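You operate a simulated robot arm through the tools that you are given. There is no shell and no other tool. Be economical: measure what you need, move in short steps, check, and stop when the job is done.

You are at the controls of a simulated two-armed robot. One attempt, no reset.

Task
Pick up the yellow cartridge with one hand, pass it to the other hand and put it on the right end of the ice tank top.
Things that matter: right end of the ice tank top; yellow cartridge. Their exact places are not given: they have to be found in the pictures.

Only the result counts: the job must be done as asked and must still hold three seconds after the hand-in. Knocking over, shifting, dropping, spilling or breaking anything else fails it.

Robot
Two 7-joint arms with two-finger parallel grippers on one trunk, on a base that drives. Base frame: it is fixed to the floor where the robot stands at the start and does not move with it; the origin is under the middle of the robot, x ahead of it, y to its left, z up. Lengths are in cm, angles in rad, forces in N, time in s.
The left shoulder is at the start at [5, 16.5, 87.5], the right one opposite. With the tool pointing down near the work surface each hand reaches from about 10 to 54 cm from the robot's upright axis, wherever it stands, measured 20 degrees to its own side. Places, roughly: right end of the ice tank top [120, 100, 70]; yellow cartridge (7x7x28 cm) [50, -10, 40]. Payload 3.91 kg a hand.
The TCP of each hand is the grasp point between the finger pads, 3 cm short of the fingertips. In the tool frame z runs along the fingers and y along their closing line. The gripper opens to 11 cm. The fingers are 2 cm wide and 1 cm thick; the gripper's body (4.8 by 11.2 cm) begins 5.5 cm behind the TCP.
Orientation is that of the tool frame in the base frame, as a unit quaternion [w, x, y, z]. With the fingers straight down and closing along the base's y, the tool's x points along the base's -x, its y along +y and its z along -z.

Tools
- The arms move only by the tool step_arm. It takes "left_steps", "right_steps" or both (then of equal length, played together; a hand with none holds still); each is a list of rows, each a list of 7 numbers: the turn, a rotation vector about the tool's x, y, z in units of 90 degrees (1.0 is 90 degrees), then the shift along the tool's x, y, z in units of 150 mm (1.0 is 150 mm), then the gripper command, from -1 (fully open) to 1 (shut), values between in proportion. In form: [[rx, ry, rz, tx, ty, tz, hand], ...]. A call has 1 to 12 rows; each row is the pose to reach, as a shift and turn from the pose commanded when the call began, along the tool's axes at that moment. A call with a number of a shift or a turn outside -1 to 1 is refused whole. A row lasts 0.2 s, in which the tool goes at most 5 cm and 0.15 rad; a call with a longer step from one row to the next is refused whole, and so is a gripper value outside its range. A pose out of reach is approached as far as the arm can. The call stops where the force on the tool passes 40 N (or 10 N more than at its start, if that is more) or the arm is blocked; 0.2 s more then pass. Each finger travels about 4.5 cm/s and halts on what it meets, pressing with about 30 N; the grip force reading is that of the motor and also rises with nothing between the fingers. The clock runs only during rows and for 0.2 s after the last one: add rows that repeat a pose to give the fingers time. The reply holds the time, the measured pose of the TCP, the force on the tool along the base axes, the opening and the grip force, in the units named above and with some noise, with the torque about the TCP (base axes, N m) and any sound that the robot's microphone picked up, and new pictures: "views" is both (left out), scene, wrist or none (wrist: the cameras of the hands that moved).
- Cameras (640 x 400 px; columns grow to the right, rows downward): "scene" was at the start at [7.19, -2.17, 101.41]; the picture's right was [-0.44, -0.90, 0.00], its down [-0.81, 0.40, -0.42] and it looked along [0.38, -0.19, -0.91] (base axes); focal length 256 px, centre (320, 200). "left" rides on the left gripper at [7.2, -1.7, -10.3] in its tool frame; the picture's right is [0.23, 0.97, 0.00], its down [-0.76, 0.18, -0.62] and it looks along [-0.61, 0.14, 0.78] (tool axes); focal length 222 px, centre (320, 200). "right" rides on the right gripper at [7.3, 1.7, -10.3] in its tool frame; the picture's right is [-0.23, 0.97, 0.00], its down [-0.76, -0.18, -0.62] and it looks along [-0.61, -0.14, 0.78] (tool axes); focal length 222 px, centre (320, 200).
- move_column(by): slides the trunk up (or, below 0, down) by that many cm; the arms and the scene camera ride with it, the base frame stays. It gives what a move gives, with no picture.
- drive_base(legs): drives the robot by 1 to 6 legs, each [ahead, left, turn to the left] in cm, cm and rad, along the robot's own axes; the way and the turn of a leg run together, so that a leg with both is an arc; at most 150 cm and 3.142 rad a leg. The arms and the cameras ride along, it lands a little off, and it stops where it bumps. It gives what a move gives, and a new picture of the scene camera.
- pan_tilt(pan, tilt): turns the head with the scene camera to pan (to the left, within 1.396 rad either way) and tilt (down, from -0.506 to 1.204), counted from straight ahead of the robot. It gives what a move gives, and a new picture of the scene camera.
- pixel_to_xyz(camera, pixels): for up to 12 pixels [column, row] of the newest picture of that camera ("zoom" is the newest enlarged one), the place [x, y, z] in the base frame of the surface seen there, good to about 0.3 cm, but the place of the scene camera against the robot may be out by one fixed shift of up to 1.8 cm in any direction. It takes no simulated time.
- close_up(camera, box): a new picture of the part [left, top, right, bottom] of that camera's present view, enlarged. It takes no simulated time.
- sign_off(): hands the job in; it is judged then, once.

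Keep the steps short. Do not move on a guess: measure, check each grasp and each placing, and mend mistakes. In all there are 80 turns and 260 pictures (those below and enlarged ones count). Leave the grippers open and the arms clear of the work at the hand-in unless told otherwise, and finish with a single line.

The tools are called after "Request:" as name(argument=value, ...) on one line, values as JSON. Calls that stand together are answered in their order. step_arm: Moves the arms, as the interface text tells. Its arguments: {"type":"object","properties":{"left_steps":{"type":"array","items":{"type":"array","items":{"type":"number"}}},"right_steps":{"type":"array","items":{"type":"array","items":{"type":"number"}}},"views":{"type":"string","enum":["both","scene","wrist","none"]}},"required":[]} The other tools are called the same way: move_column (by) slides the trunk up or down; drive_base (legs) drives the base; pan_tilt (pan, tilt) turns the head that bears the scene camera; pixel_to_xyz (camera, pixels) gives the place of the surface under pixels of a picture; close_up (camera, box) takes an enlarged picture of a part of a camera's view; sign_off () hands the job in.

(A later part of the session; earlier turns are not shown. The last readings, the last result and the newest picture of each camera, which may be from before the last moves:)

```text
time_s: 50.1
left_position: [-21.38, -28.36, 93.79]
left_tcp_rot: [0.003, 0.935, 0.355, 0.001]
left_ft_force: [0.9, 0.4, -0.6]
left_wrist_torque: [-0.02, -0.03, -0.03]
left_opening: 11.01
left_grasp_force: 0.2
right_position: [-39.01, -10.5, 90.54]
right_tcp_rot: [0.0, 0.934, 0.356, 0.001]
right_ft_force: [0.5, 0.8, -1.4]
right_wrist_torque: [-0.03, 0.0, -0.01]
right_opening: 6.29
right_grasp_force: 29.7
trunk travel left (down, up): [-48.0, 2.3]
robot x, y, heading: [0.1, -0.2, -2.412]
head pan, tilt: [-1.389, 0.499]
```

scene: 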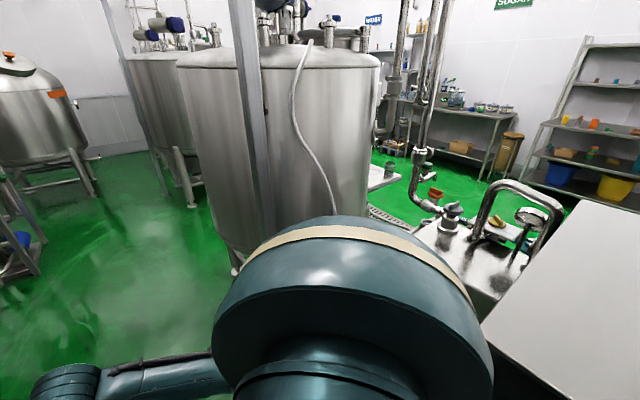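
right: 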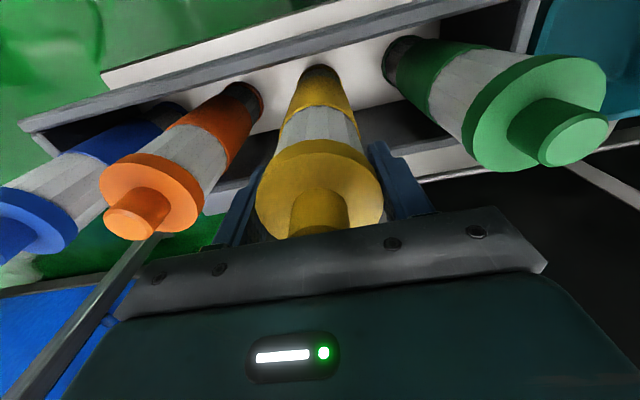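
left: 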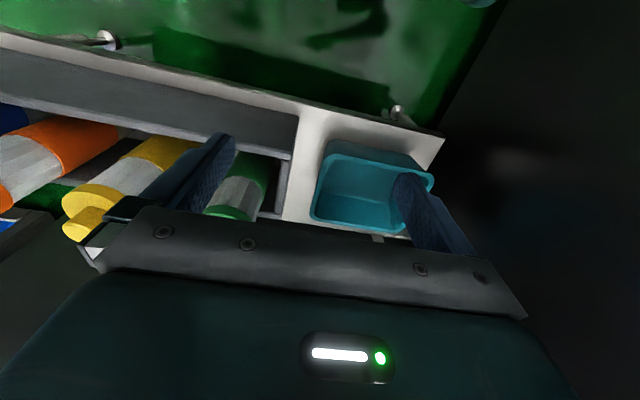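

An aisle leads toward −x. Before choosing a way I need the size of my own base, so I tip the left hand to let its camera look down at it.

Request:
step_arm(left_steps=[[0, 0.09, 0, 0, 0, 0, -1], [0, 0.18, 0, 0, 0, 0, -1], [0, 0.27, 0, 0, 0, 0, -1], [0, 0.36, 0, 0, 0, 0, -1], [0, 0.45, 0, 0, 0, 0, -1], [0, 0.54, 0, 0, 0, 0, -1], [0, 0.63, 0, 0, 0, 0, -1], [0, 0.63, 0, 0, 0, 0, -1]], views="wrist")

```text
time_s: 51.9
left_position: [-21.2, -28.33, 93.83]
left_tcp_rot: [-0.166, 0.823, 0.314, 0.444]
left_ft_force: [0.1, -0.1, 0.2]
left_wrist_torque: [-0.02, -0.04, -0.01]
left_opening: 11.03
left_grasp_force: 0.2
right_position: [-39.0, -10.59, 90.66]
right_tcp_rot: [0.0, 0.934, 0.357, 0.0]
right_ft_force: [-0.3, 0.0, -0.6]
right_wrist_torque: [-0.02, -0.02, 0.0]
right_opening: 6.34
right_grasp_force: 29.5
trunk travel left (down, up): [-48.0, 2.3]
robot x, y, heading: [-0.21, 0.37, -2.415]
head pan, tilt: [-1.389, 0.499]
```

left: 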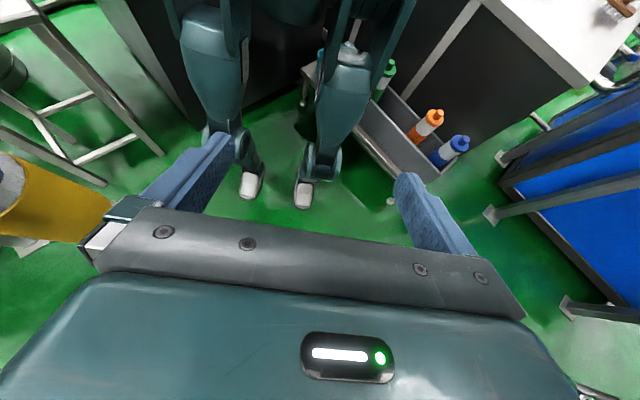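

The robot has narrow legs. I measure its feet, hips, and the poles from this picture.

Request:
pixel_to_xyz(camera="left", pixels=[[250, 190], [303, 195], [232, 170], [325, 170], [190, 50], [370, 60], [212, 60], [345, 90], [498, 158], [490, 215], [570, 308], [390, 202]])

Request:
close_up(camera="left", box=[120, 0, 640, 325])

```text
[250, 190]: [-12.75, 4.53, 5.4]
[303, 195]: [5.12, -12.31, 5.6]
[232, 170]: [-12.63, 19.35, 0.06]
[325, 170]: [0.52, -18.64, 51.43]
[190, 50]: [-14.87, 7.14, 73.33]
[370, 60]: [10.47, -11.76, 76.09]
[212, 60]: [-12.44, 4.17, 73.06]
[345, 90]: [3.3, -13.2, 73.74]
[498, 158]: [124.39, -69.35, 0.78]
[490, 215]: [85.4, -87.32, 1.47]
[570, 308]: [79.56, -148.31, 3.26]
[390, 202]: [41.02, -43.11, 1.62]
```

```text
1.23 times, centred on (380, 162) of left
```

zoom: 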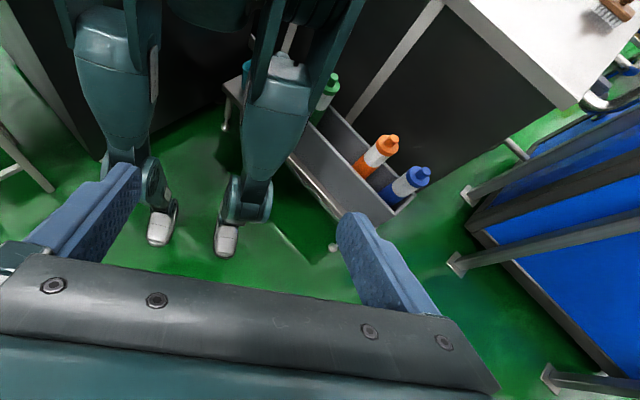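

Legs are ~36 cm wide, so the kettle gap is too tight; the aisle behind is the way. I do the handover here first: left hand must turn to point forward horizontally. I start rolling it and move it left, while the right hand brings the cartridge toward the middle.

Request:
step_arm(left_steps=[[0, -0.09, 0, 0, 0.06, 0, -1], [0, -0.18, 0, 0, 0.12, 0, -1], [0, -0.27, 0, 0, 0.18, 0, -1], [0, -0.36, 0, 0, 0.24, 0, -1], [0, -0.45, 0, 0, 0.3, 0, -1], [0, -0.54, 0, 0, 0.36, 0, -1], [0, -0.63, 0, 0, 0.42, 0, -1], [0, -0.72, 0, 0, 0.48, 0, -1], [0, -0.81, 0, 0, 0.54, 0, -1], [0, -0.9, 0, 0, 0.6, 0, -1], [0, -0.99, 0, 0, 0.66, 0, -1], [0, -0.99, 0, 0, 0.66, 0, -1]], views="none")

Request:
step_arm(left_steps=[[0, -0.09, 0, 0, 0, 0, -1], [0, -0.18, 0, 0, 0, 0, -1], [0, -0.27, 0, 0, 0, 0, -1], [0, -0.36, 0, 0, 0, 0, -1], [0, -0.45, 0, 0, 0, 0, -1], [0, -0.54, 0, 0, 0, 0, -1], [0, -0.64, 0, 0, 0, 0, -1], [0, -0.64, 0, 0, 0, 0, -1]], right_steps=[[0, 0, 0, -0.04, 0.13, 0, 1], [0, 0, 0, -0.08, 0.26, 0, 1], [0, 0, 0, -0.12, 0.39, 0, 1], [0, 0, 0, -0.16, 0.52, 0, 1], [0, 0, 0, -0.2, 0.65, 0, 1], [0, 0, 0, -0.24, 0.78, 0, 1], [0, 0, 0, -0.27, 0.85, 0, 1], [0, 0, 0, -0.27, 0.85, 0, 1]], views="wrist")

Request:
pan_tilt(pan=0, tilt=0.8)

```text
time_s: 54.5
left_position: [-14.77, -35.67, 93.88]
left_tcp_rot: [0.102, 0.898, 0.34, -0.262]
left_ft_force: [0.1, 1.3, 0.4]
left_wrist_torque: [-0.02, 0.03, -0.02]
left_opening: 11.0
left_grasp_force: 0.1
right_position: [-39.08, -10.57, 90.53]
right_tcp_rot: [0.0, 0.935, 0.356, 0.0]
right_ft_force: [-1.2, -0.6, -1.9]
right_wrist_torque: [-0.01, 0.02, 0.0]
right_opening: 6.31
right_grasp_force: 30.3
trunk travel left (down, up): [-48.0, 2.3]
robot x, y, heading: [0.02, -0.24, -2.41]
head pan, tilt: [-1.389, 0.499]
```

```text
refused: row 7 steps farther than a row can; nothing moved
```

```text
time_s: 56.0
left_position: [-14.69, -35.61, 93.89]
left_tcp_rot: [0.102, 0.897, 0.341, -0.26]
left_ft_force: [0.3, 1.7, -0.1]
left_wrist_torque: [-0.04, -0.02, -0.02]
left_opening: 11.0
left_grasp_force: 0.0
right_position: [-38.98, -10.61, 90.39]
right_tcp_rot: [0.0, 0.934, 0.356, -0.001]
right_ft_force: [0.1, 0.2, -1.8]
right_wrist_torque: [-0.01, -0.01, -0.03]
right_opening: 6.31
right_grasp_force: 29.9
trunk travel left (down, up): [-48.0, 2.3]
robot x, y, heading: [-0.15, -0.19, -2.412]
head pan, tilt: [0.0, 0.799]
```

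scene: 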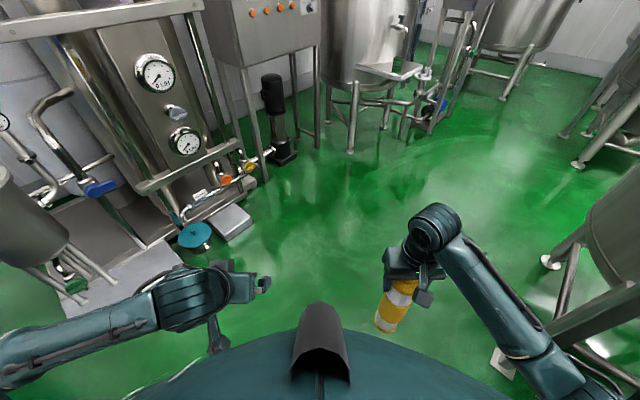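

The second part was refused for one step too big; I redo it with smaller steps.

Request:
step_arm(left_steps=[[0, -0.09, 0, 0, 0, 0, -1], [0, -0.18, 0, 0, 0, 0, -1], [0, -0.27, 0, 0, 0, 0, -1], [0, -0.36, 0, 0, 0, 0, -1], [0, -0.45, 0, 0, 0, 0, -1], [0, -0.54, 0, 0, 0, 0, -1], [0, -0.63, 0, 0, 0, 0, -1], [0, -0.63, 0, 0, 0, 0, -1]], right_steps=[[0, 0, 0, -0.04, 0.13, 0, 1], [0, 0, 0, -0.08, 0.26, 0, 1], [0, 0, 0, -0.12, 0.39, 0, 1], [0, 0, 0, -0.16, 0.52, 0, 1], [0, 0, 0, -0.2, 0.65, 0, 1], [0, 0, 0, -0.24, 0.78, 0, 1], [0, 0, 0, -0.27, 0.85, 0, 1], [0, 0, 0, -0.27, 0.85, 0, 1]], views="both")

```text
time_s: 57.8
left_position: [-14.77, -35.71, 93.92]
left_tcp_rot: [0.251, 0.666, 0.252, -0.656]
left_ft_force: [0.5, -0.5, 0.2]
left_wrist_torque: [0.01, 0.02, 0.03]
left_opening: 10.98
left_grasp_force: 0.0
right_position: [-33.6, -22.76, 90.45]
right_tcp_rot: [0.0, 0.934, 0.357, 0.0]
right_ft_force: [-0.2, 0.0, -2.1]
right_wrist_torque: [-0.03, 0.02, 0.02]
right_opening: 6.34
right_grasp_force: 30.1
trunk travel left (down, up): [-48.0, 2.3]
robot x, y, heading: [-0.03, -0.32, -2.413]
head pan, tilt: [0.0, 0.799]
```

scene: 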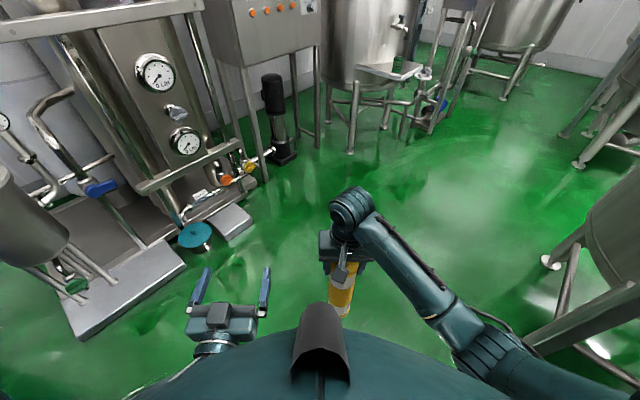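
right: 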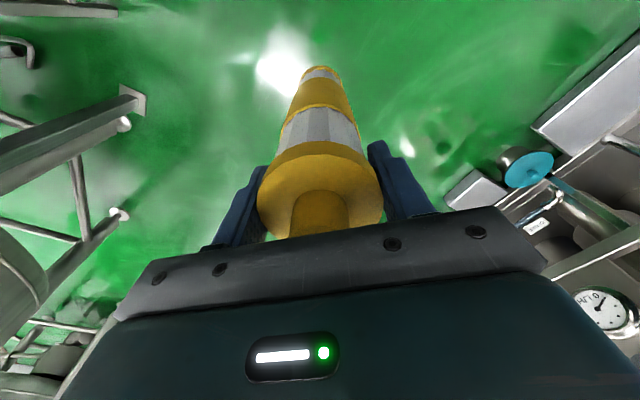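
left: 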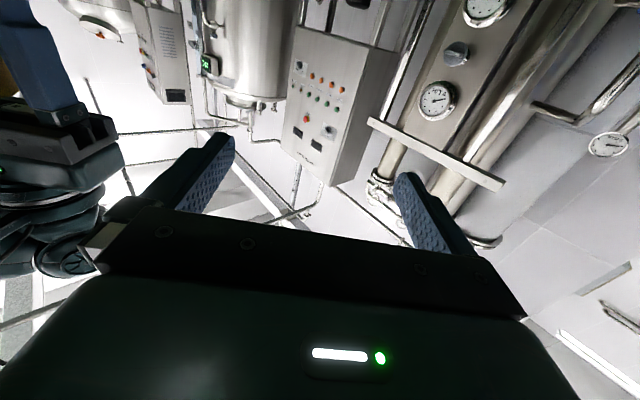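

The left hand now points level ahead at (34.6, 16.6) in robot axes, the cartridge is at (40, −5.6). I lower the left hand 13.5 cm (tool +x) and yaw it 60° inward.

Request:
step_arm(left_steps=[[0.083, 0, 0, 0.11, 0, 0, -1], [0.166, 0, 0, 0.22, 0, 0, -1], [0.25, 0, 0, 0.34, 0, 0, -1], [0.333, 0, 0, 0.45, 0, 0, -1], [0.416, 0, 0, 0.56, 0, 0, -1], [0.5, 0, 0, 0.68, 0, 0, -1], [0.583, 0, 0, 0.8, 0, 0, -1], [0.667, 0, 0, 0.9, 0, 0, -1], [0.667, 0, 0, 0.9, 0, 0, -1]], views="both")

```text
time_s: 59.8
left_position: [-14.47, -35.54, 80.44]
left_tcp_rot: [-0.115, 0.702, -0.11, -0.694]
left_ft_force: [0.1, 1.0, -0.1]
left_wrist_torque: [-0.01, -0.02, 0.0]
left_opening: 10.99
left_grasp_force: 0.1
right_position: [-33.47, -22.75, 90.44]
right_tcp_rot: [0.0, 0.934, 0.356, 0.0]
right_ft_force: [-0.4, -0.3, -1.4]
right_wrist_torque: [0.02, 0.01, -0.04]
right_opening: 6.3
right_grasp_force: 29.9
trunk travel left (down, up): [-48.0, 2.3]
robot x, y, heading: [0.07, -0.13, -2.413]
head pan, tilt: [0.0, 0.799]
```

scene: 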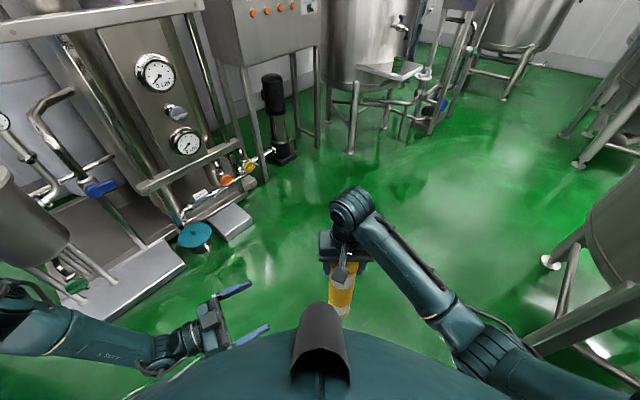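
left: 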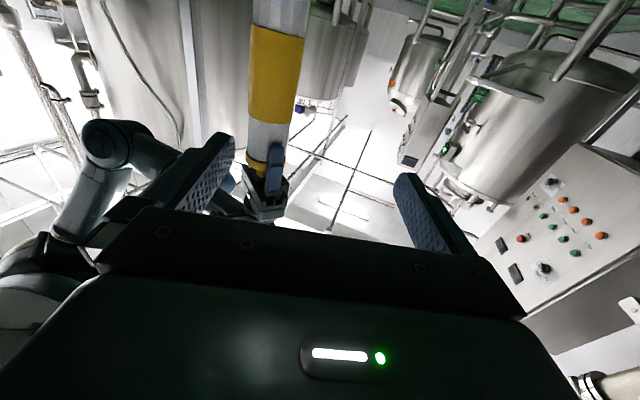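

In tool terms the cartridge lies 22 cm ahead and −6.2 cm sideways. I align sideways and go forward 8 cm to a stand-off, then check.

Request:
step_arm(left_steps=[[0, 0, 0, 0, -0.14, 0, -1], [0, 0, 0, 0, -0.28, 0, -1], [0, 0, 0, 0, -0.413, 0.1, -1], [0, 0, 0, 0, -0.413, 0.3, -1], [0, 0, 0, 0, -0.413, 0.53, -1], [0, 0, 0, 0, -0.413, 0.53, -1]], views="wrist")

```text
time_s: 61.2
left_position: [-20.12, -27.21, 80.3]
left_tcp_rot: [-0.115, 0.702, -0.11, -0.694]
left_ft_force: [-0.3, -0.3, -0.6]
left_wrist_torque: [-0.01, -0.01, -0.02]
left_opening: 10.98
left_grasp_force: 0.1
right_position: [-33.48, -22.84, 90.42]
right_tcp_rot: [0.001, 0.934, 0.356, 0.0]
right_ft_force: [0.6, 0.2, -1.9]
right_wrist_torque: [-0.01, 0.0, 0.0]
right_opening: 6.34
right_grasp_force: 30.1
trunk travel left (down, up): [-48.0, 2.3]
robot x, y, heading: [-0.02, 0.19, -2.417]
head pan, tilt: [0.0, 0.799]
```

left: 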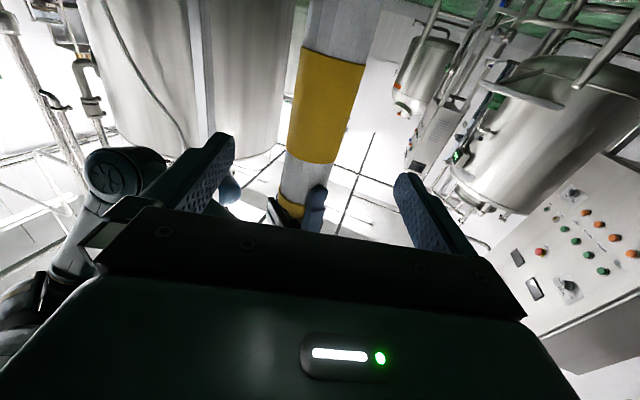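

Well centred (cartridge at column ~310). I go forward 14 cm in small steps.

Request:
step_arm(left_steps=[[0, 0, 0, 0, 0, 0.2, -1], [0, 0, 0, 0, 0, 0.4, -1], [0, 0, 0, 0, 0, 0.6, -1], [0, 0, 0, 0, 0, 0.8, -1], [0, 0, 0, 0, 0, 0.935, -1], [0, 0, 0, 0, 0, 0.935, -1]], views="both")

```text
time_s: 62.6
left_position: [-33.54, -22.79, 80.16]
left_tcp_rot: [-0.116, 0.703, -0.11, -0.693]
left_ft_force: [0.0, 0.7, -0.2]
left_wrist_torque: [0.03, -0.01, 0.01]
left_opening: 11.01
left_grasp_force: 0.0
right_position: [-33.59, -22.75, 90.32]
right_tcp_rot: [0.0, 0.935, 0.356, 0.001]
right_ft_force: [-0.8, 0.2, -1.5]
right_wrist_torque: [-0.02, 0.0, -0.02]
right_opening: 6.29
right_grasp_force: 30.2
trunk travel left (down, up): [-48.0, 2.3]
robot x, y, heading: [0.08, -0.48, -2.416]
head pan, tilt: [0.0, 0.799]
```

scene: 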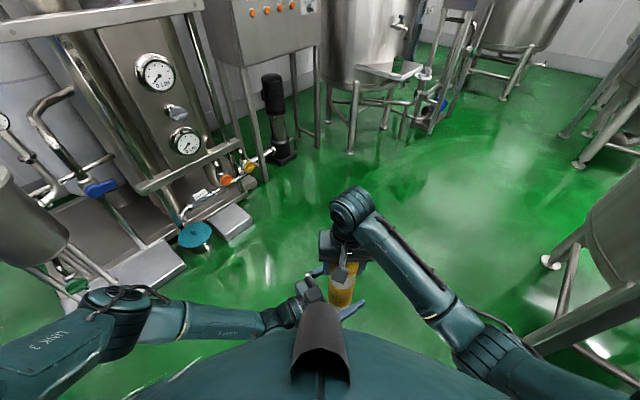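
left: 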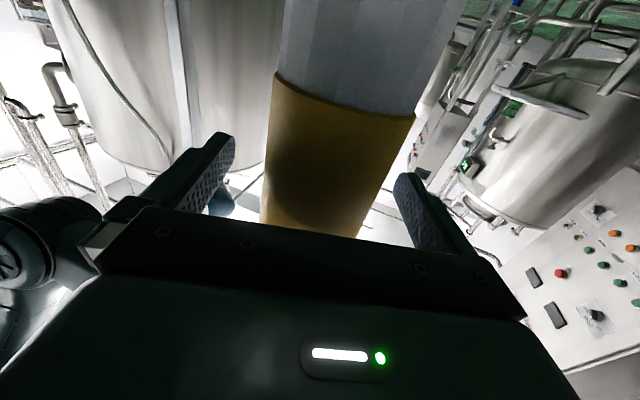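

The body is between the left fingers. I close the left hand while the right still holds.

Request:
step_arm(left_steps=[[0, 0, 0, 0, 0, 0, 0], [0, 0, 0, 0, 0, 0, 1], [0, 0, 0, 0, 0, 0, 1], [0, 0, 0, 0, 0, 0, 1], [0, 0, 0, 0, 0, 0, 1], [0, 0, 0, 0, 0, 0, 1], [0, 0, 0, 0, 0, 0, 1]], views="wrist")

```text
time_s: 64.2
left_position: [-33.42, -22.82, 80.08]
left_tcp_rot: [-0.116, 0.703, -0.111, -0.693]
left_ft_force: [1.0, 4.7, 2.0]
left_wrist_torque: [-0.69, 0.07, 0.04]
left_opening: 6.29
left_grasp_force: 30.3
right_position: [-33.54, -22.8, 90.45]
right_tcp_rot: [0.001, 0.935, 0.356, -0.001]
right_ft_force: [-1.3, -5.3, -3.3]
right_wrist_torque: [0.2, 0.04, -0.08]
right_opening: 6.32
right_grasp_force: 29.7
trunk travel left (down, up): [-48.0, 2.3]
robot x, y, heading: [-0.44, -0.19, -2.413]
head pan, tilt: [0.0, 0.799]
```

left: 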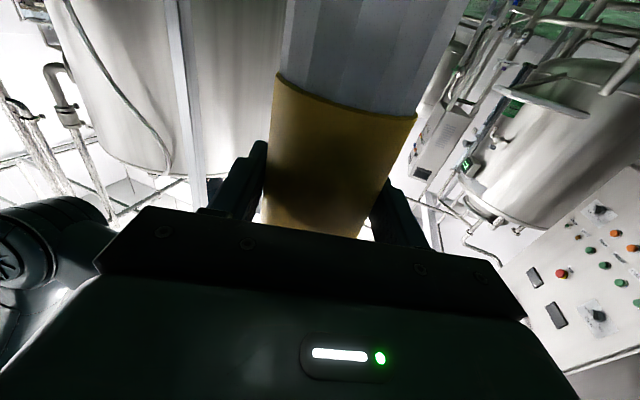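

Left grips at 6.3 cm, 30 N. Now I open the right hand and raise it clear.

Request:
step_arm(right_steps=[[0, 0, 0, 0, 0, 0, 0], [0, 0, 0, 0, 0, 0, -1], [0, 0, 0, 0, 0, 0, -1], [0, 0, 0, 0, 0, 0, -1], [0, 0, 0, 0, 0, 0, -1], [0, 0, 0, 0, 0, 0, -1], [0, 0, 0, 0, 0, -0.3, -1], [0, 0, 0, 0, 0, -0.6, -1], [0, 0, 0, 0, 0, -0.8, -1], [0, 0, 0, 0, -0.3, -0.8, -1], [0, 0, 0, 0, -0.6, -0.8, -1], [0, 0, 0, 0, -0.9, -0.8, -1]], views="both")

```text
time_s: 66.8
left_position: [-33.49, -22.81, 80.17]
left_tcp_rot: [-0.115, 0.703, -0.11, -0.693]
left_ft_force: [-0.2, -0.8, 0.3]
left_wrist_torque: [0.0, 0.03, -0.01]
left_opening: 6.28
left_grasp_force: 30.1
right_position: [-42.74, -12.92, 102.46]
right_tcp_rot: [0.0, 0.934, 0.356, 0.0]
right_ft_force: [0.6, 1.0, -0.6]
right_wrist_torque: [-0.01, 0.0, 0.02]
right_opening: 11.0
right_grasp_force: 0.1
trunk travel left (down, up): [-48.0, 2.3]
robot x, y, heading: [0.02, -0.01, -2.412]
head pan, tilt: [0.0, 0.799]
```

scene: 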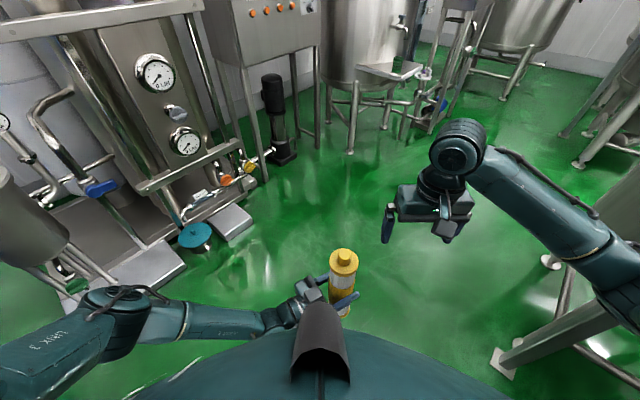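
right: 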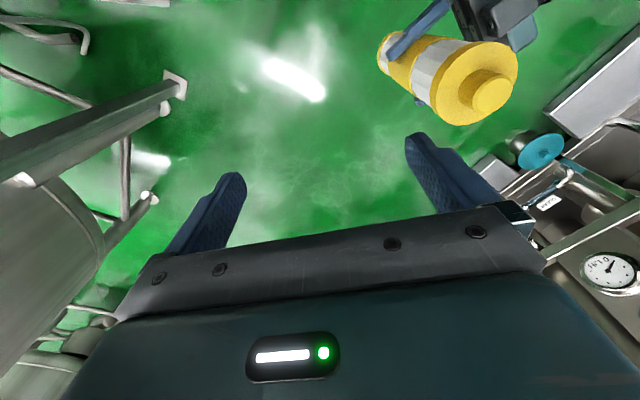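

Handover done; the left hand holds it alone. I tuck the right hand back a bit, then drive out into the aisle: ahead 56, turn to face −x, ahead 70.

Request:
step_arm(right_steps=[[0, 0, 0, 0.25, 0, 0, -1], [0, 0, 0, 0.5, 0, 0, -1], [0, 0, 0, 0.75, 0, 0, -1], [0, 0, 0, 0.75, 0, 0, -1]], views="none")

Request:
drive_base(legs=[[56, 3, 0], [0, 0, -0.73], [70, 0, 0]])

Request:
pan_tilt(pan=-1.1, tilt=0.35)

```text
time_s: 67.8
left_position: [-33.52, -22.88, 79.99]
left_tcp_rot: [-0.116, 0.703, -0.111, -0.693]
left_ft_force: [-0.6, 0.3, -0.6]
left_wrist_torque: [0.01, 0.01, 0.01]
left_opening: 6.27
left_grasp_force: 30.4
right_position: [-34.21, -5.39, 102.61]
right_tcp_rot: [-0.001, 0.934, 0.356, 0.0]
right_ft_force: [0.0, -0.1, 0.4]
right_wrist_torque: [-0.03, 0.02, 0.02]
right_opening: 11.03
right_grasp_force: 0.0
trunk travel left (down, up): [-48.0, 2.3]
robot x, y, heading: [0.01, -0.31, -2.416]
head pan, tilt: [0.0, 0.799]
```

```text
time_s: 76.4
left_position: [-149.39, -34.62, 80.04]
left_tcp_rot: [-0.352, 0.619, -0.35, -0.609]
left_ft_force: [-0.3, -0.1, 0.7]
left_wrist_torque: [-0.01, 0.0, 0.03]
left_opening: 6.24
left_grasp_force: 30.3
right_position: [-138.4, -21.13, 102.46]
right_tcp_rot: [0.0, 1.0, 0.004, 0.0]
right_ft_force: [0.8, -0.2, 0.2]
right_wrist_torque: [-0.01, -0.02, -0.03]
right_opening: 11.01
right_grasp_force: 0.0
trunk travel left (down, up): [-48.0, 2.3]
robot x, y, heading: [-109.15, -39.67, -3.132]
head pan, tilt: [0.0, 0.799]
```

scene: 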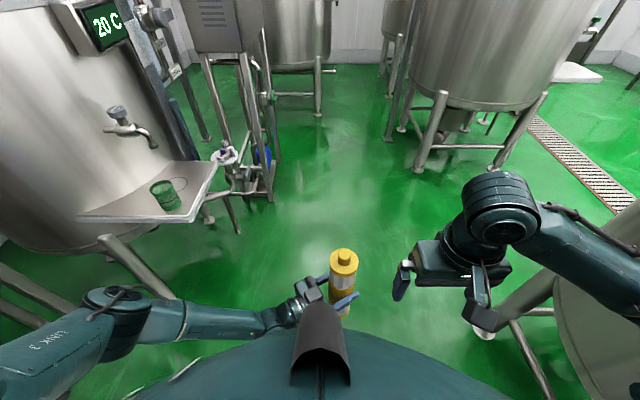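

```text
time_s: 77.7
left_position: [-149.33, -34.77, 80.04]
left_tcp_rot: [-0.353, 0.618, -0.351, -0.609]
left_ft_force: [0.1, 0.8, 0.0]
left_wrist_torque: [-0.01, 0.0, 0.01]
left_opening: 6.26
left_grasp_force: 29.9
right_position: [-138.43, -21.19, 102.52]
right_tcp_rot: [0.0, 1.0, 0.005, 0.0]
right_ft_force: [0.1, -0.9, 0.1]
right_wrist_torque: [-0.01, -0.04, 0.03]
right_opening: 11.0
right_grasp_force: 0.0
trunk travel left (down, up): [-48.0, 2.3]
robot x, y, heading: [-109.32, -39.42, -3.13]
head pan, tilt: [-1.1, 0.351]
```

scene: 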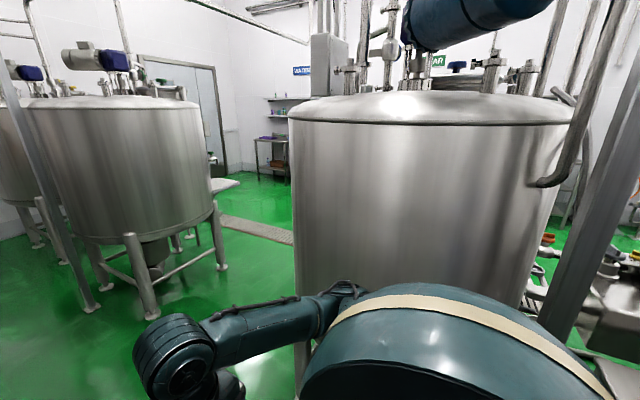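

There is a clear gap between the two tanks. I measure it: right foot of the far tank (220,265), left edge of the near tank (293,200), floor beyond.

Request:
pixel_to_xyz(camera="scene", pixels=[[221, 266], [214, 200], [296, 200], [300, 260], [255, 260], [250, 225], [260, 200], [275, 185], [150, 312], [225, 185], [258, 240], [272, 150]])

Request:
close_up(camera="scene", box=[180, 90, 400, 230])

```text
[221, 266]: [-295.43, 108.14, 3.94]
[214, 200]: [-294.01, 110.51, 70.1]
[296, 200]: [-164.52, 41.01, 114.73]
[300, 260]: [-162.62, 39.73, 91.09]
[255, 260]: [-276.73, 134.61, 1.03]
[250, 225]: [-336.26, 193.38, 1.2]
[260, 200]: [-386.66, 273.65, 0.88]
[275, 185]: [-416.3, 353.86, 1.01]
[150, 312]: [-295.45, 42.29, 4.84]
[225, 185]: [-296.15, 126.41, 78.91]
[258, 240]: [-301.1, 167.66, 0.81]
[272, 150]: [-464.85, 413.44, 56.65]
```

```text
2.86 times, centred on (290, 160) of scene
```

zoom: 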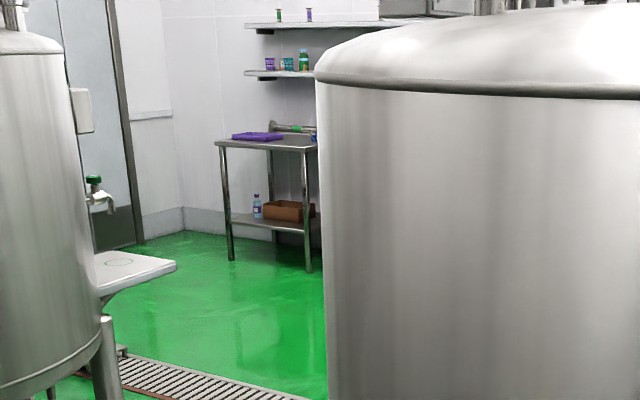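

The gap runs from x≈−185 to −295, 110 cm wide. I drive ahead 85, turn right to face +y, and look.

Request:
drive_base(legs=[[85, 0, 0], [0, 0, -1.575]])

Request:
pan_tilt(pan=0.3, tilt=0.55)

```text
time_s: 86.0
left_position: [-187.79, -0.5, 80.05]
left_tcp_rot: [0.68, -0.188, 0.685, 0.181]
left_ft_force: [0.0, -0.7, -0.2]
left_wrist_torque: [-0.01, 0.01, 0.02]
left_opening: 6.3
left_grasp_force: 30.5
right_position: [-174.33, -11.44, 102.48]
right_tcp_rot: [0.0, 0.709, -0.705, 0.0]
right_ft_force: [0.4, 0.6, -0.4]
right_wrist_torque: [0.03, -0.02, 0.01]
right_opening: 11.03
right_grasp_force: 0.0
trunk travel left (down, up): [-48.0, 2.3]
robot x, y, heading: [-193.14, -40.89, 1.573]
head pan, tilt: [-1.1, 0.351]
```

scene: 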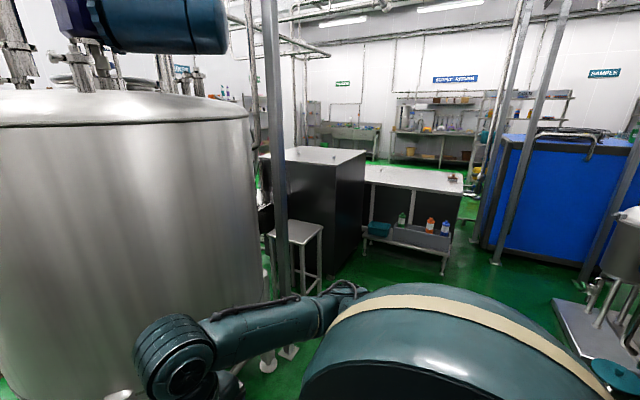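

```text
time_s: 87.5
left_position: [-187.81, -0.31, 80.09]
left_tcp_rot: [0.68, -0.188, 0.686, 0.18]
left_ft_force: [0.3, -0.2, 1.0]
left_wrist_torque: [0.0, 0.01, 0.04]
left_opening: 6.29
left_grasp_force: 30.2
right_position: [-174.21, -11.37, 102.5]
right_tcp_rot: [0.0, 0.708, -0.706, 0.0]
right_ft_force: [0.5, 0.8, 0.1]
right_wrist_torque: [0.05, -0.01, -0.01]
right_opening: 11.01
right_grasp_force: 0.1
trunk travel left (down, up): [-48.0, 2.3]
robot x, y, heading: [-192.72, -40.68, 1.572]
head pan, tilt: [0.3, 0.55]
```

scene: 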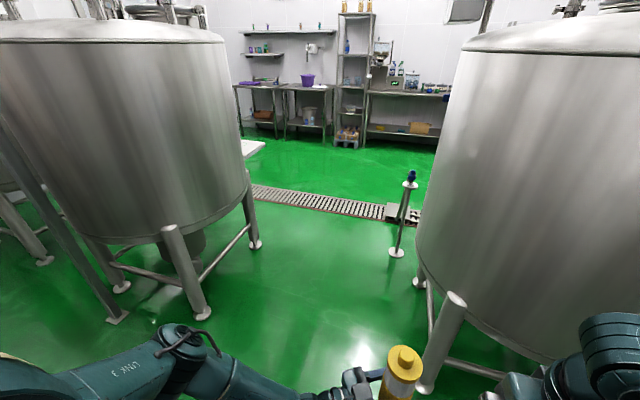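

I see a small post at (397,252) in the gap. I measure the gap's borders.

Request:
pixel_to_xyz(camera="scene", pixels=[[253, 245], [203, 315], [397, 252], [410, 180], [420, 283], [426, 385], [265, 145], [330, 200], [400, 212], [300, 150], [420, 150], [245, 170]])

```text
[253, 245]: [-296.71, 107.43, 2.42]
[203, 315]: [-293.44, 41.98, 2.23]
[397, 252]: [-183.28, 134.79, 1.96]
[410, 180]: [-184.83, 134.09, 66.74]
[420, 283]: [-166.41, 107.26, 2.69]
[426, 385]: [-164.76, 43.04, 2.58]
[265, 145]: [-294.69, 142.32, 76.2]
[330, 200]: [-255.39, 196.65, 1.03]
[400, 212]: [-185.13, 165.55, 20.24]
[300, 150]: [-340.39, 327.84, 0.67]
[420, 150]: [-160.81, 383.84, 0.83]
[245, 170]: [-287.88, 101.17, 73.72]
```

I check how wide my elbows stick out, left and right.

Request:
pan_tilt(pan=0.7, tilt=0.9)

Request:
pixel_to_xyz(camera="scene", pixels=[[320, 300], [250, 300], [200, 300], [280, 260], [350, 270], [230, 260], [180, 270], [400, 280]])

Request:
pan_tilt(pan=-0.7, tilt=0.9)

Request:
pixel_to_xyz(camera="scene", pixels=[[320, 300], [250, 300], [200, 300], [280, 260], [350, 270], [230, 260], [400, 260], [430, 250]])

```text
time_s: 88.4
left_position: [-187.78, -0.37, 80.17]
left_tcp_rot: [0.679, -0.188, 0.686, 0.179]
left_ft_force: [0.5, 0.0, 0.5]
left_wrist_torque: [0.01, -0.03, 0.03]
left_opening: 6.27
left_grasp_force: 30.1
right_position: [-174.25, -11.42, 102.51]
right_tcp_rot: [0.0, 0.71, -0.705, 0.0]
right_ft_force: [-0.1, 0.3, -0.1]
right_wrist_torque: [-0.04, 0.01, 0.02]
right_opening: 10.99
right_grasp_force: 0.1
trunk travel left (down, up): [-48.0, 2.3]
robot x, y, heading: [-192.73, -40.16, 1.576]
head pan, tilt: [0.7, 0.901]
```

scene: 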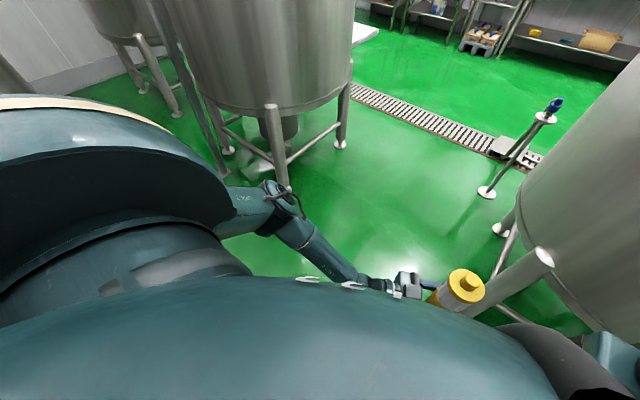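

```text
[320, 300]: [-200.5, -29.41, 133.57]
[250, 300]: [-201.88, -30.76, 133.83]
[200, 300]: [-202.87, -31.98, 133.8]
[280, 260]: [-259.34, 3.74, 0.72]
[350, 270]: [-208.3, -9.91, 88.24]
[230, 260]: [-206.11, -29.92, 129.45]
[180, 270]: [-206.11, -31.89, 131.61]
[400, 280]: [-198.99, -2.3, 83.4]
```

```text
time_s: 89.9
left_position: [-187.81, -0.35, 80.05]
left_tcp_rot: [0.679, -0.189, 0.686, 0.18]
left_ft_force: [0.2, 0.3, 0.1]
left_wrist_torque: [0.01, -0.01, -0.01]
left_opening: 6.24
left_grasp_force: 30.1
right_position: [-174.32, -11.41, 102.44]
right_tcp_rot: [0.0, 0.709, -0.705, 0.0]
right_ft_force: [-0.4, 0.7, 0.4]
right_wrist_torque: [-0.02, -0.03, 0.0]
right_opening: 11.02
right_grasp_force: 0.1
trunk travel left (down, up): [-48.0, 2.3]
robot x, y, heading: [-192.97, -40.65, 1.575]
head pan, tilt: [-0.7, 0.901]
```

scene: 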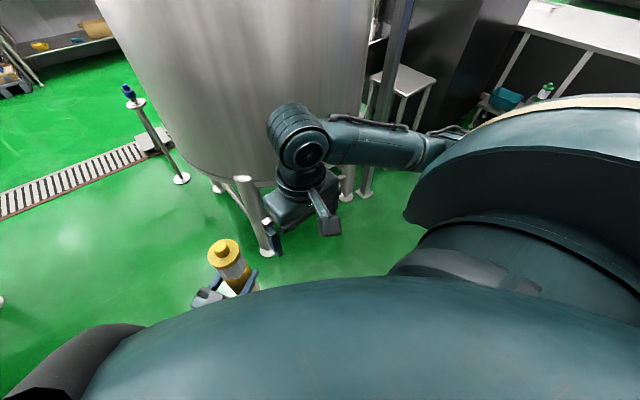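

```text
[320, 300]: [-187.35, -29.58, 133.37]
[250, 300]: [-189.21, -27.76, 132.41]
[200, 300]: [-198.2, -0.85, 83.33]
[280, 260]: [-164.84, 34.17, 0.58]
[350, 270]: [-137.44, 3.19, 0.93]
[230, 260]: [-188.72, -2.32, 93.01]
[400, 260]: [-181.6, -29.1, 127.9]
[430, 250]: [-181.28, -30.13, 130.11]
```

Elbows reach only ~±35 cm, so the gap suffices. I strafe left 45 and drive ahead 250 through it, then look.

Request:
drive_base(legs=[[0, 46, 0], [130, 0, 0], [120, 0, 0]])

Request:
pan_tilt(pan=-1.3, tilt=0.45)

```text
time_s: 106.2
left_position: [-235.55, 248.04, 80.05]
left_tcp_rot: [0.68, -0.187, 0.686, 0.178]
left_ft_force: [-0.1, 0.3, 0.5]
left_wrist_torque: [0.01, -0.03, -0.01]
left_opening: 6.26
left_grasp_force: 30.3
right_position: [-222.11, 237.03, 102.53]
right_tcp_rot: [0.001, -0.707, 0.707, 0.0]
right_ft_force: [-0.5, -0.5, -0.5]
right_wrist_torque: [0.05, -0.02, -0.01]
right_opening: 11.0
right_grasp_force: 0.0
trunk travel left (down, up): [-48.0, 2.3]
robot x, y, heading: [-240.77, 208.02, 1.569]
head pan, tilt: [-0.7, 0.901]
```

scene: 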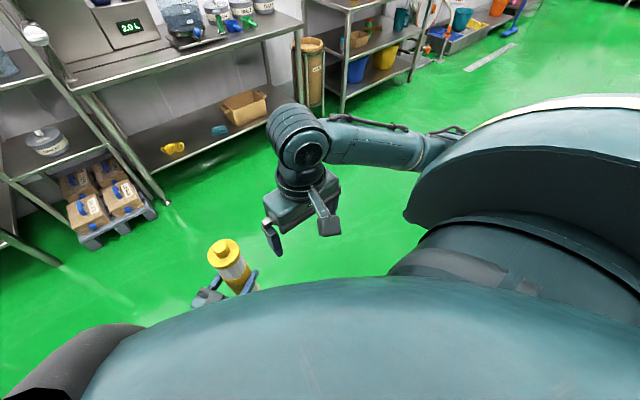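

```text
time_s: 107.2
left_position: [-235.59, 248.06, 80.12]
left_tcp_rot: [0.68, -0.186, 0.687, 0.177]
left_ft_force: [0.1, -0.1, 1.0]
left_wrist_torque: [-0.01, 0.01, 0.02]
left_opening: 6.26
left_grasp_force: 29.6
right_position: [-222.21, 237.01, 102.49]
right_tcp_rot: [0.0, -0.707, 0.708, 0.0]
right_ft_force: [-0.2, -0.3, -0.5]
right_wrist_torque: [0.01, 0.01, 0.0]
right_opening: 10.98
right_grasp_force: 0.0
trunk travel left (down, up): [-48.0, 2.3]
robot x, y, heading: [-240.82, 207.81, 1.568]
head pan, tilt: [-1.3, 0.45]
```

scene: 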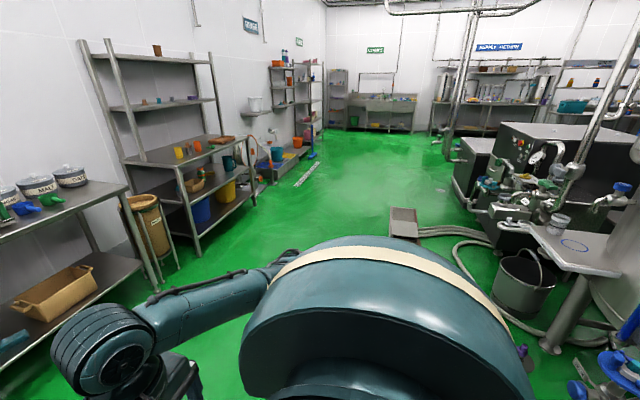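

A wide clear aisle runs to +x. I measure shelf feet, hose, drain box and the machinery edges.

Request:
pixel_to_xyz(camera="scene", pixels=[[200, 252], [255, 205], [165, 285], [390, 235], [405, 210], [470, 260], [520, 305], [440, 228], [460, 210], [445, 155], [300, 185], [505, 230]])

```text
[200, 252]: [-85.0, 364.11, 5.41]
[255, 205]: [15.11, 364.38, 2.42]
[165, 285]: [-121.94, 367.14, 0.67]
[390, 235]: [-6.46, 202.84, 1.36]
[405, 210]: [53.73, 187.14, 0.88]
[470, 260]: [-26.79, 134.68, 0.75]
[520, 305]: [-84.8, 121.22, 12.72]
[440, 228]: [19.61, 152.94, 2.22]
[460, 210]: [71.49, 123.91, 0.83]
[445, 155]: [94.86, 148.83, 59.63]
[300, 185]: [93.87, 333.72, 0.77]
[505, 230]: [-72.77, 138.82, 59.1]
```

The lane at y≈270 is clear. I drive ahead 60, turn to +x and go 300, then look toward the ice tank end.

Request:
drive_base(legs=[[62, 0, 0], [0, 0, -1.568], [150, 0, 0], [150, 0, 0]])

Request:
pan_tilt(pan=-0.8, tilt=0.5)

```text
time_s: 128.5
left_position: [96.33, 247.3, 79.99]
left_tcp_rot: [0.593, 0.376, 0.605, -0.377]
left_ft_force: [0.0, 0.4, -0.2]
left_wrist_torque: [-0.01, -0.02, 0.0]
left_opening: 6.29
left_grasp_force: 29.8
right_position: [84.28, 234.66, 102.51]
right_tcp_rot: [0.0, 0.038, 0.999, 0.0]
right_ft_force: [-1.1, 0.8, -0.2]
right_wrist_torque: [0.02, -0.05, -0.01]
right_opening: 11.0
right_grasp_force: 0.2
trunk travel left (down, up): [-48.0, 2.3]
robot x, y, heading: [56.34, 255.11, -0.075]
head pan, tilt: [-1.3, 0.45]
```

scene: 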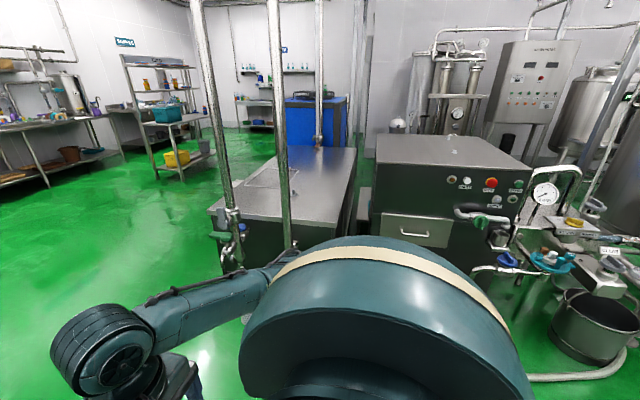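

```text
time_s: 129.5
left_position: [96.26, 247.27, 80.02]
left_tcp_rot: [0.593, 0.375, 0.605, -0.377]
left_ft_force: [0.2, -0.3, -0.6]
left_wrist_torque: [-0.01, -0.01, -0.03]
left_opening: 6.25
left_grasp_force: 29.8
right_position: [84.19, 234.67, 102.59]
right_tcp_rot: [0.0, 0.037, 0.999, 0.0]
right_ft_force: [-0.2, -0.2, 0.8]
right_wrist_torque: [-0.05, -0.02, 0.0]
right_opening: 10.99
right_grasp_force: 0.0
trunk travel left (down, up): [-48.0, 2.3]
robot x, y, heading: [56.76, 255.21, -0.07]
head pan, tilt: [-0.799, 0.499]
```

scene: 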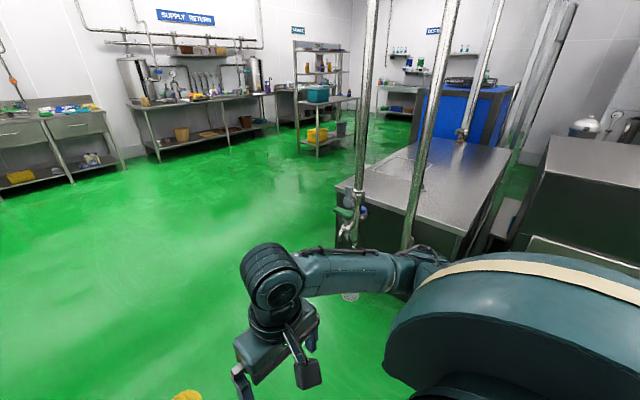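

I raise the left hand 12 cm (cartridge bottom to z≈79, above the tank top), then drive to x≈205, turn to face −x.

Request:
step_arm(left_steps=[[0, 0, 0, -0.27, 0, 0, 1], [0, 0, 0, -0.54, 0, 0, 1], [0, 0, 0, -0.8, 0, 0, 1], [0, 0, 0, -0.8, 0, 0, 1]], views="none")

Request:
drive_base(legs=[[148, 10, 0], [0, 0, -3.07]])

Request:
pan_tilt(pan=0.7, tilt=0.55)

```text
time_s: 130.5
left_position: [96.38, 247.28, 92.28]
left_tcp_rot: [0.594, 0.376, 0.604, -0.376]
left_ft_force: [0.0, 0.3, 0.0]
left_wrist_torque: [-0.01, 0.0, 0.0]
left_opening: 6.27
left_grasp_force: 29.5
right_position: [84.47, 234.72, 102.51]
right_tcp_rot: [0.0, 0.037, 0.999, 0.0]
right_ft_force: [-0.2, -0.5, 0.2]
right_wrist_torque: [-0.02, 0.01, 0.0]
right_opening: 10.97
right_grasp_force: 0.0
trunk travel left (down, up): [-48.0, 2.3]
robot x, y, heading: [56.9, 255.28, -0.076]
head pan, tilt: [-0.799, 0.499]
```

```text
time_s: 145.0
left_position: [164.03, 259.87, 92.33]
left_tcp_rot: [-0.361, 0.614, -0.359, -0.603]
left_ft_force: [-0.5, 0.4, -1.6]
left_wrist_torque: [0.03, -0.01, 0.0]
left_opening: 6.3
left_grasp_force: 29.7
right_position: [175.51, 273.26, 102.59]
right_tcp_rot: [0.0, 1.0, -0.009, 0.0]
right_ft_force: [0.0, 0.5, -0.9]
right_wrist_torque: [0.0, 0.0, 0.0]
right_opening: 10.98
right_grasp_force: 0.0
trunk travel left (down, up): [-48.0, 2.3]
robot x, y, heading: [204.38, 254.14, 3.125]
head pan, tilt: [-0.799, 0.499]
```

scene: 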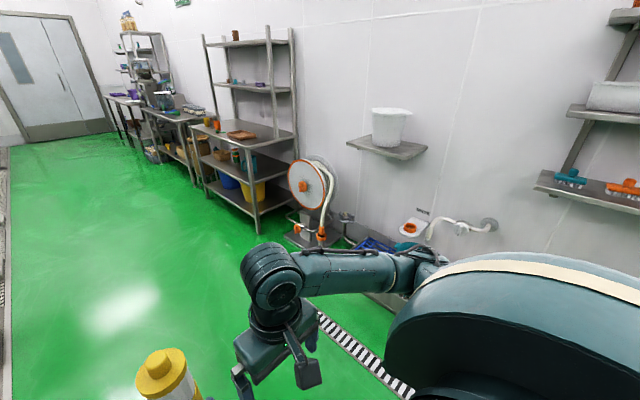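

```text
time_s: 146.6
left_position: [163.84, 259.89, 92.21]
left_tcp_rot: [-0.359, 0.615, -0.358, -0.604]
left_ft_force: [0.4, -0.2, -1.3]
left_wrist_torque: [0.01, 0.02, 0.0]
left_opening: 6.26
left_grasp_force: 30.0
right_position: [175.37, 273.23, 102.52]
right_tcp_rot: [0.0, 1.0, -0.009, 0.0]
right_ft_force: [-0.5, -0.2, -0.4]
right_wrist_torque: [0.0, 0.0, 0.0]
right_opening: 11.03
right_grasp_force: 0.2
trunk travel left (down, up): [-48.0, 2.3]
robot x, y, heading: [204.3, 254.19, 3.125]
head pan, tilt: [0.7, 0.55]
```

scene: 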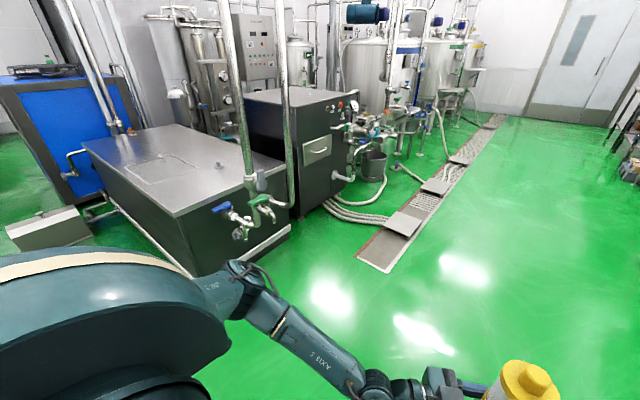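

The tank end is clear from this side. I measure its corners, the pipes and the knob, then strafe left 157.

Request:
pixel_to_xyz(camera="scene", pixels=[[180, 215], [288, 165], [225, 210], [262, 200], [160, 158], [200, 170], [240, 170], [195, 275], [186, 165], [245, 180]])

Request:
drive_base(legs=[[0, 110, 0], [0, 47, 0]])

Request:
pan_tilt(pan=0.0, tilt=0.75)

```text
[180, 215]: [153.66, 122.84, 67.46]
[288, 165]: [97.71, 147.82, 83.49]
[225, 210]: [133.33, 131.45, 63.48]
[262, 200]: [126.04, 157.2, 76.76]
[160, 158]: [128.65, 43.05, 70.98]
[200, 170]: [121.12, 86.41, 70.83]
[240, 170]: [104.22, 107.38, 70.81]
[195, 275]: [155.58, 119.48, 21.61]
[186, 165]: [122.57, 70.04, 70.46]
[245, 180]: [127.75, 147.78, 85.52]
```

```text
time_s: 160.8
left_position: [161.55, 102.22, 92.31]
left_tcp_rot: [-0.359, 0.615, -0.357, -0.604]
left_ft_force: [-1.0, 0.2, -1.1]
left_wrist_torque: [-0.03, -0.02, 0.01]
left_opening: 6.28
left_grasp_force: 30.0
right_position: [172.96, 115.38, 102.55]
right_tcp_rot: [-0.001, 1.0, -0.008, 0.0]
right_ft_force: [-1.1, 0.2, -0.3]
right_wrist_torque: [0.0, 0.01, 0.02]
right_opening: 11.02
right_grasp_force: 0.1
trunk travel left (down, up): [-48.0, 2.3]
robot x, y, heading: [201.65, 96.33, 3.125]
head pan, tilt: [0.7, 0.55]
```

scene: 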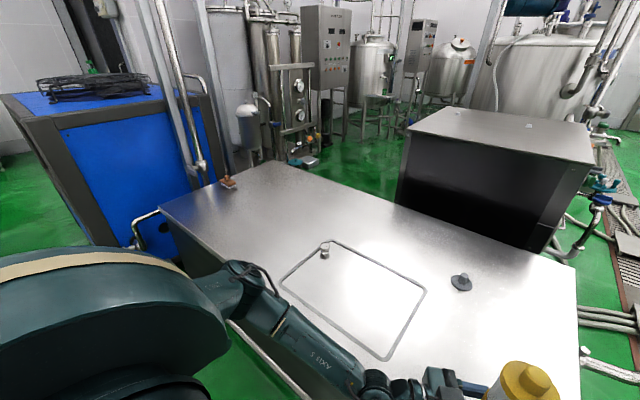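

```text
time_s: 161.9
left_position: [161.53, 102.34, 92.35]
left_tcp_rot: [-0.36, 0.615, -0.358, -0.604]
left_ft_force: [-0.3, -0.7, -1.4]
left_wrist_torque: [0.0, 0.02, 0.02]
left_opening: 6.3
left_grasp_force: 29.9
right_position: [172.97, 115.36, 102.59]
right_tcp_rot: [0.0, 1.0, -0.008, 0.001]
right_ft_force: [-0.4, -0.6, -0.6]
right_wrist_torque: [-0.04, -0.02, 0.01]
right_opening: 11.01
right_grasp_force: 0.0
trunk travel left (down, up): [-48.0, 2.3]
robot x, y, heading: [201.78, 96.62, 3.121]
head pan, tilt: [0.0, 0.75]
```

scene: 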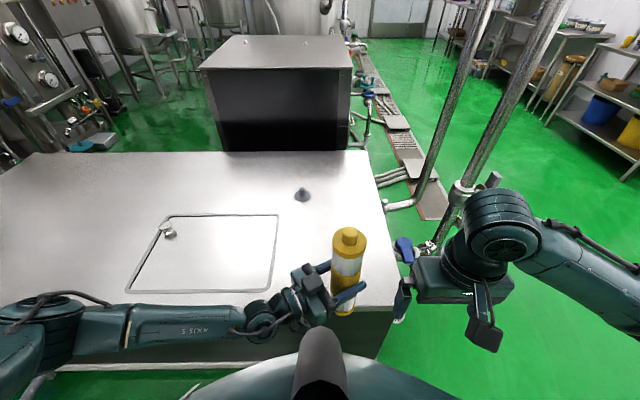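

The cartridge hangs over the near edge; the clear end zone lies between the hatch and the +y edge. I drive ahead 18 and then extend the arm.

Request:
drive_base(legs=[[18, 0, 0]])

Request:
pixel_to_xyz(camera="scene", pixels=[[275, 290], [350, 330], [380, 280], [360, 165], [320, 215]])

```text
time_s: 163.4
left_position: [147.17, 102.37, 92.34]
left_tcp_rot: [-0.357, 0.615, -0.358, -0.605]
left_ft_force: [0.2, 0.0, -0.9]
left_wrist_torque: [-0.01, 0.01, -0.01]
left_opening: 6.27
left_grasp_force: 30.4
right_position: [158.72, 115.61, 102.6]
right_tcp_rot: [-0.001, 1.0, -0.008, -0.002]
right_ft_force: [-0.5, 0.4, 0.4]
right_wrist_torque: [0.02, 0.02, 0.0]
right_opening: 11.01
right_grasp_force: 0.0
trunk travel left (down, up): [-48.0, 2.3]
robot x, y, heading: [187.45, 96.92, 3.126]
head pan, tilt: [0.0, 0.75]
stopped in leg 1: the robot was blocked; the commanded pose is now the measured one
```

scene: 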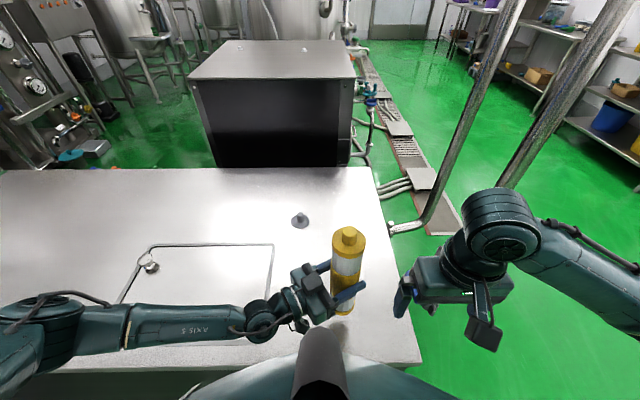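

```text
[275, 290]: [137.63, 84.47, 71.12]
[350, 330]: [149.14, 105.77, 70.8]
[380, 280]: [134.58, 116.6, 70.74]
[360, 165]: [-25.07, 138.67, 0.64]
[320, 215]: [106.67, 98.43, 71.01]
```

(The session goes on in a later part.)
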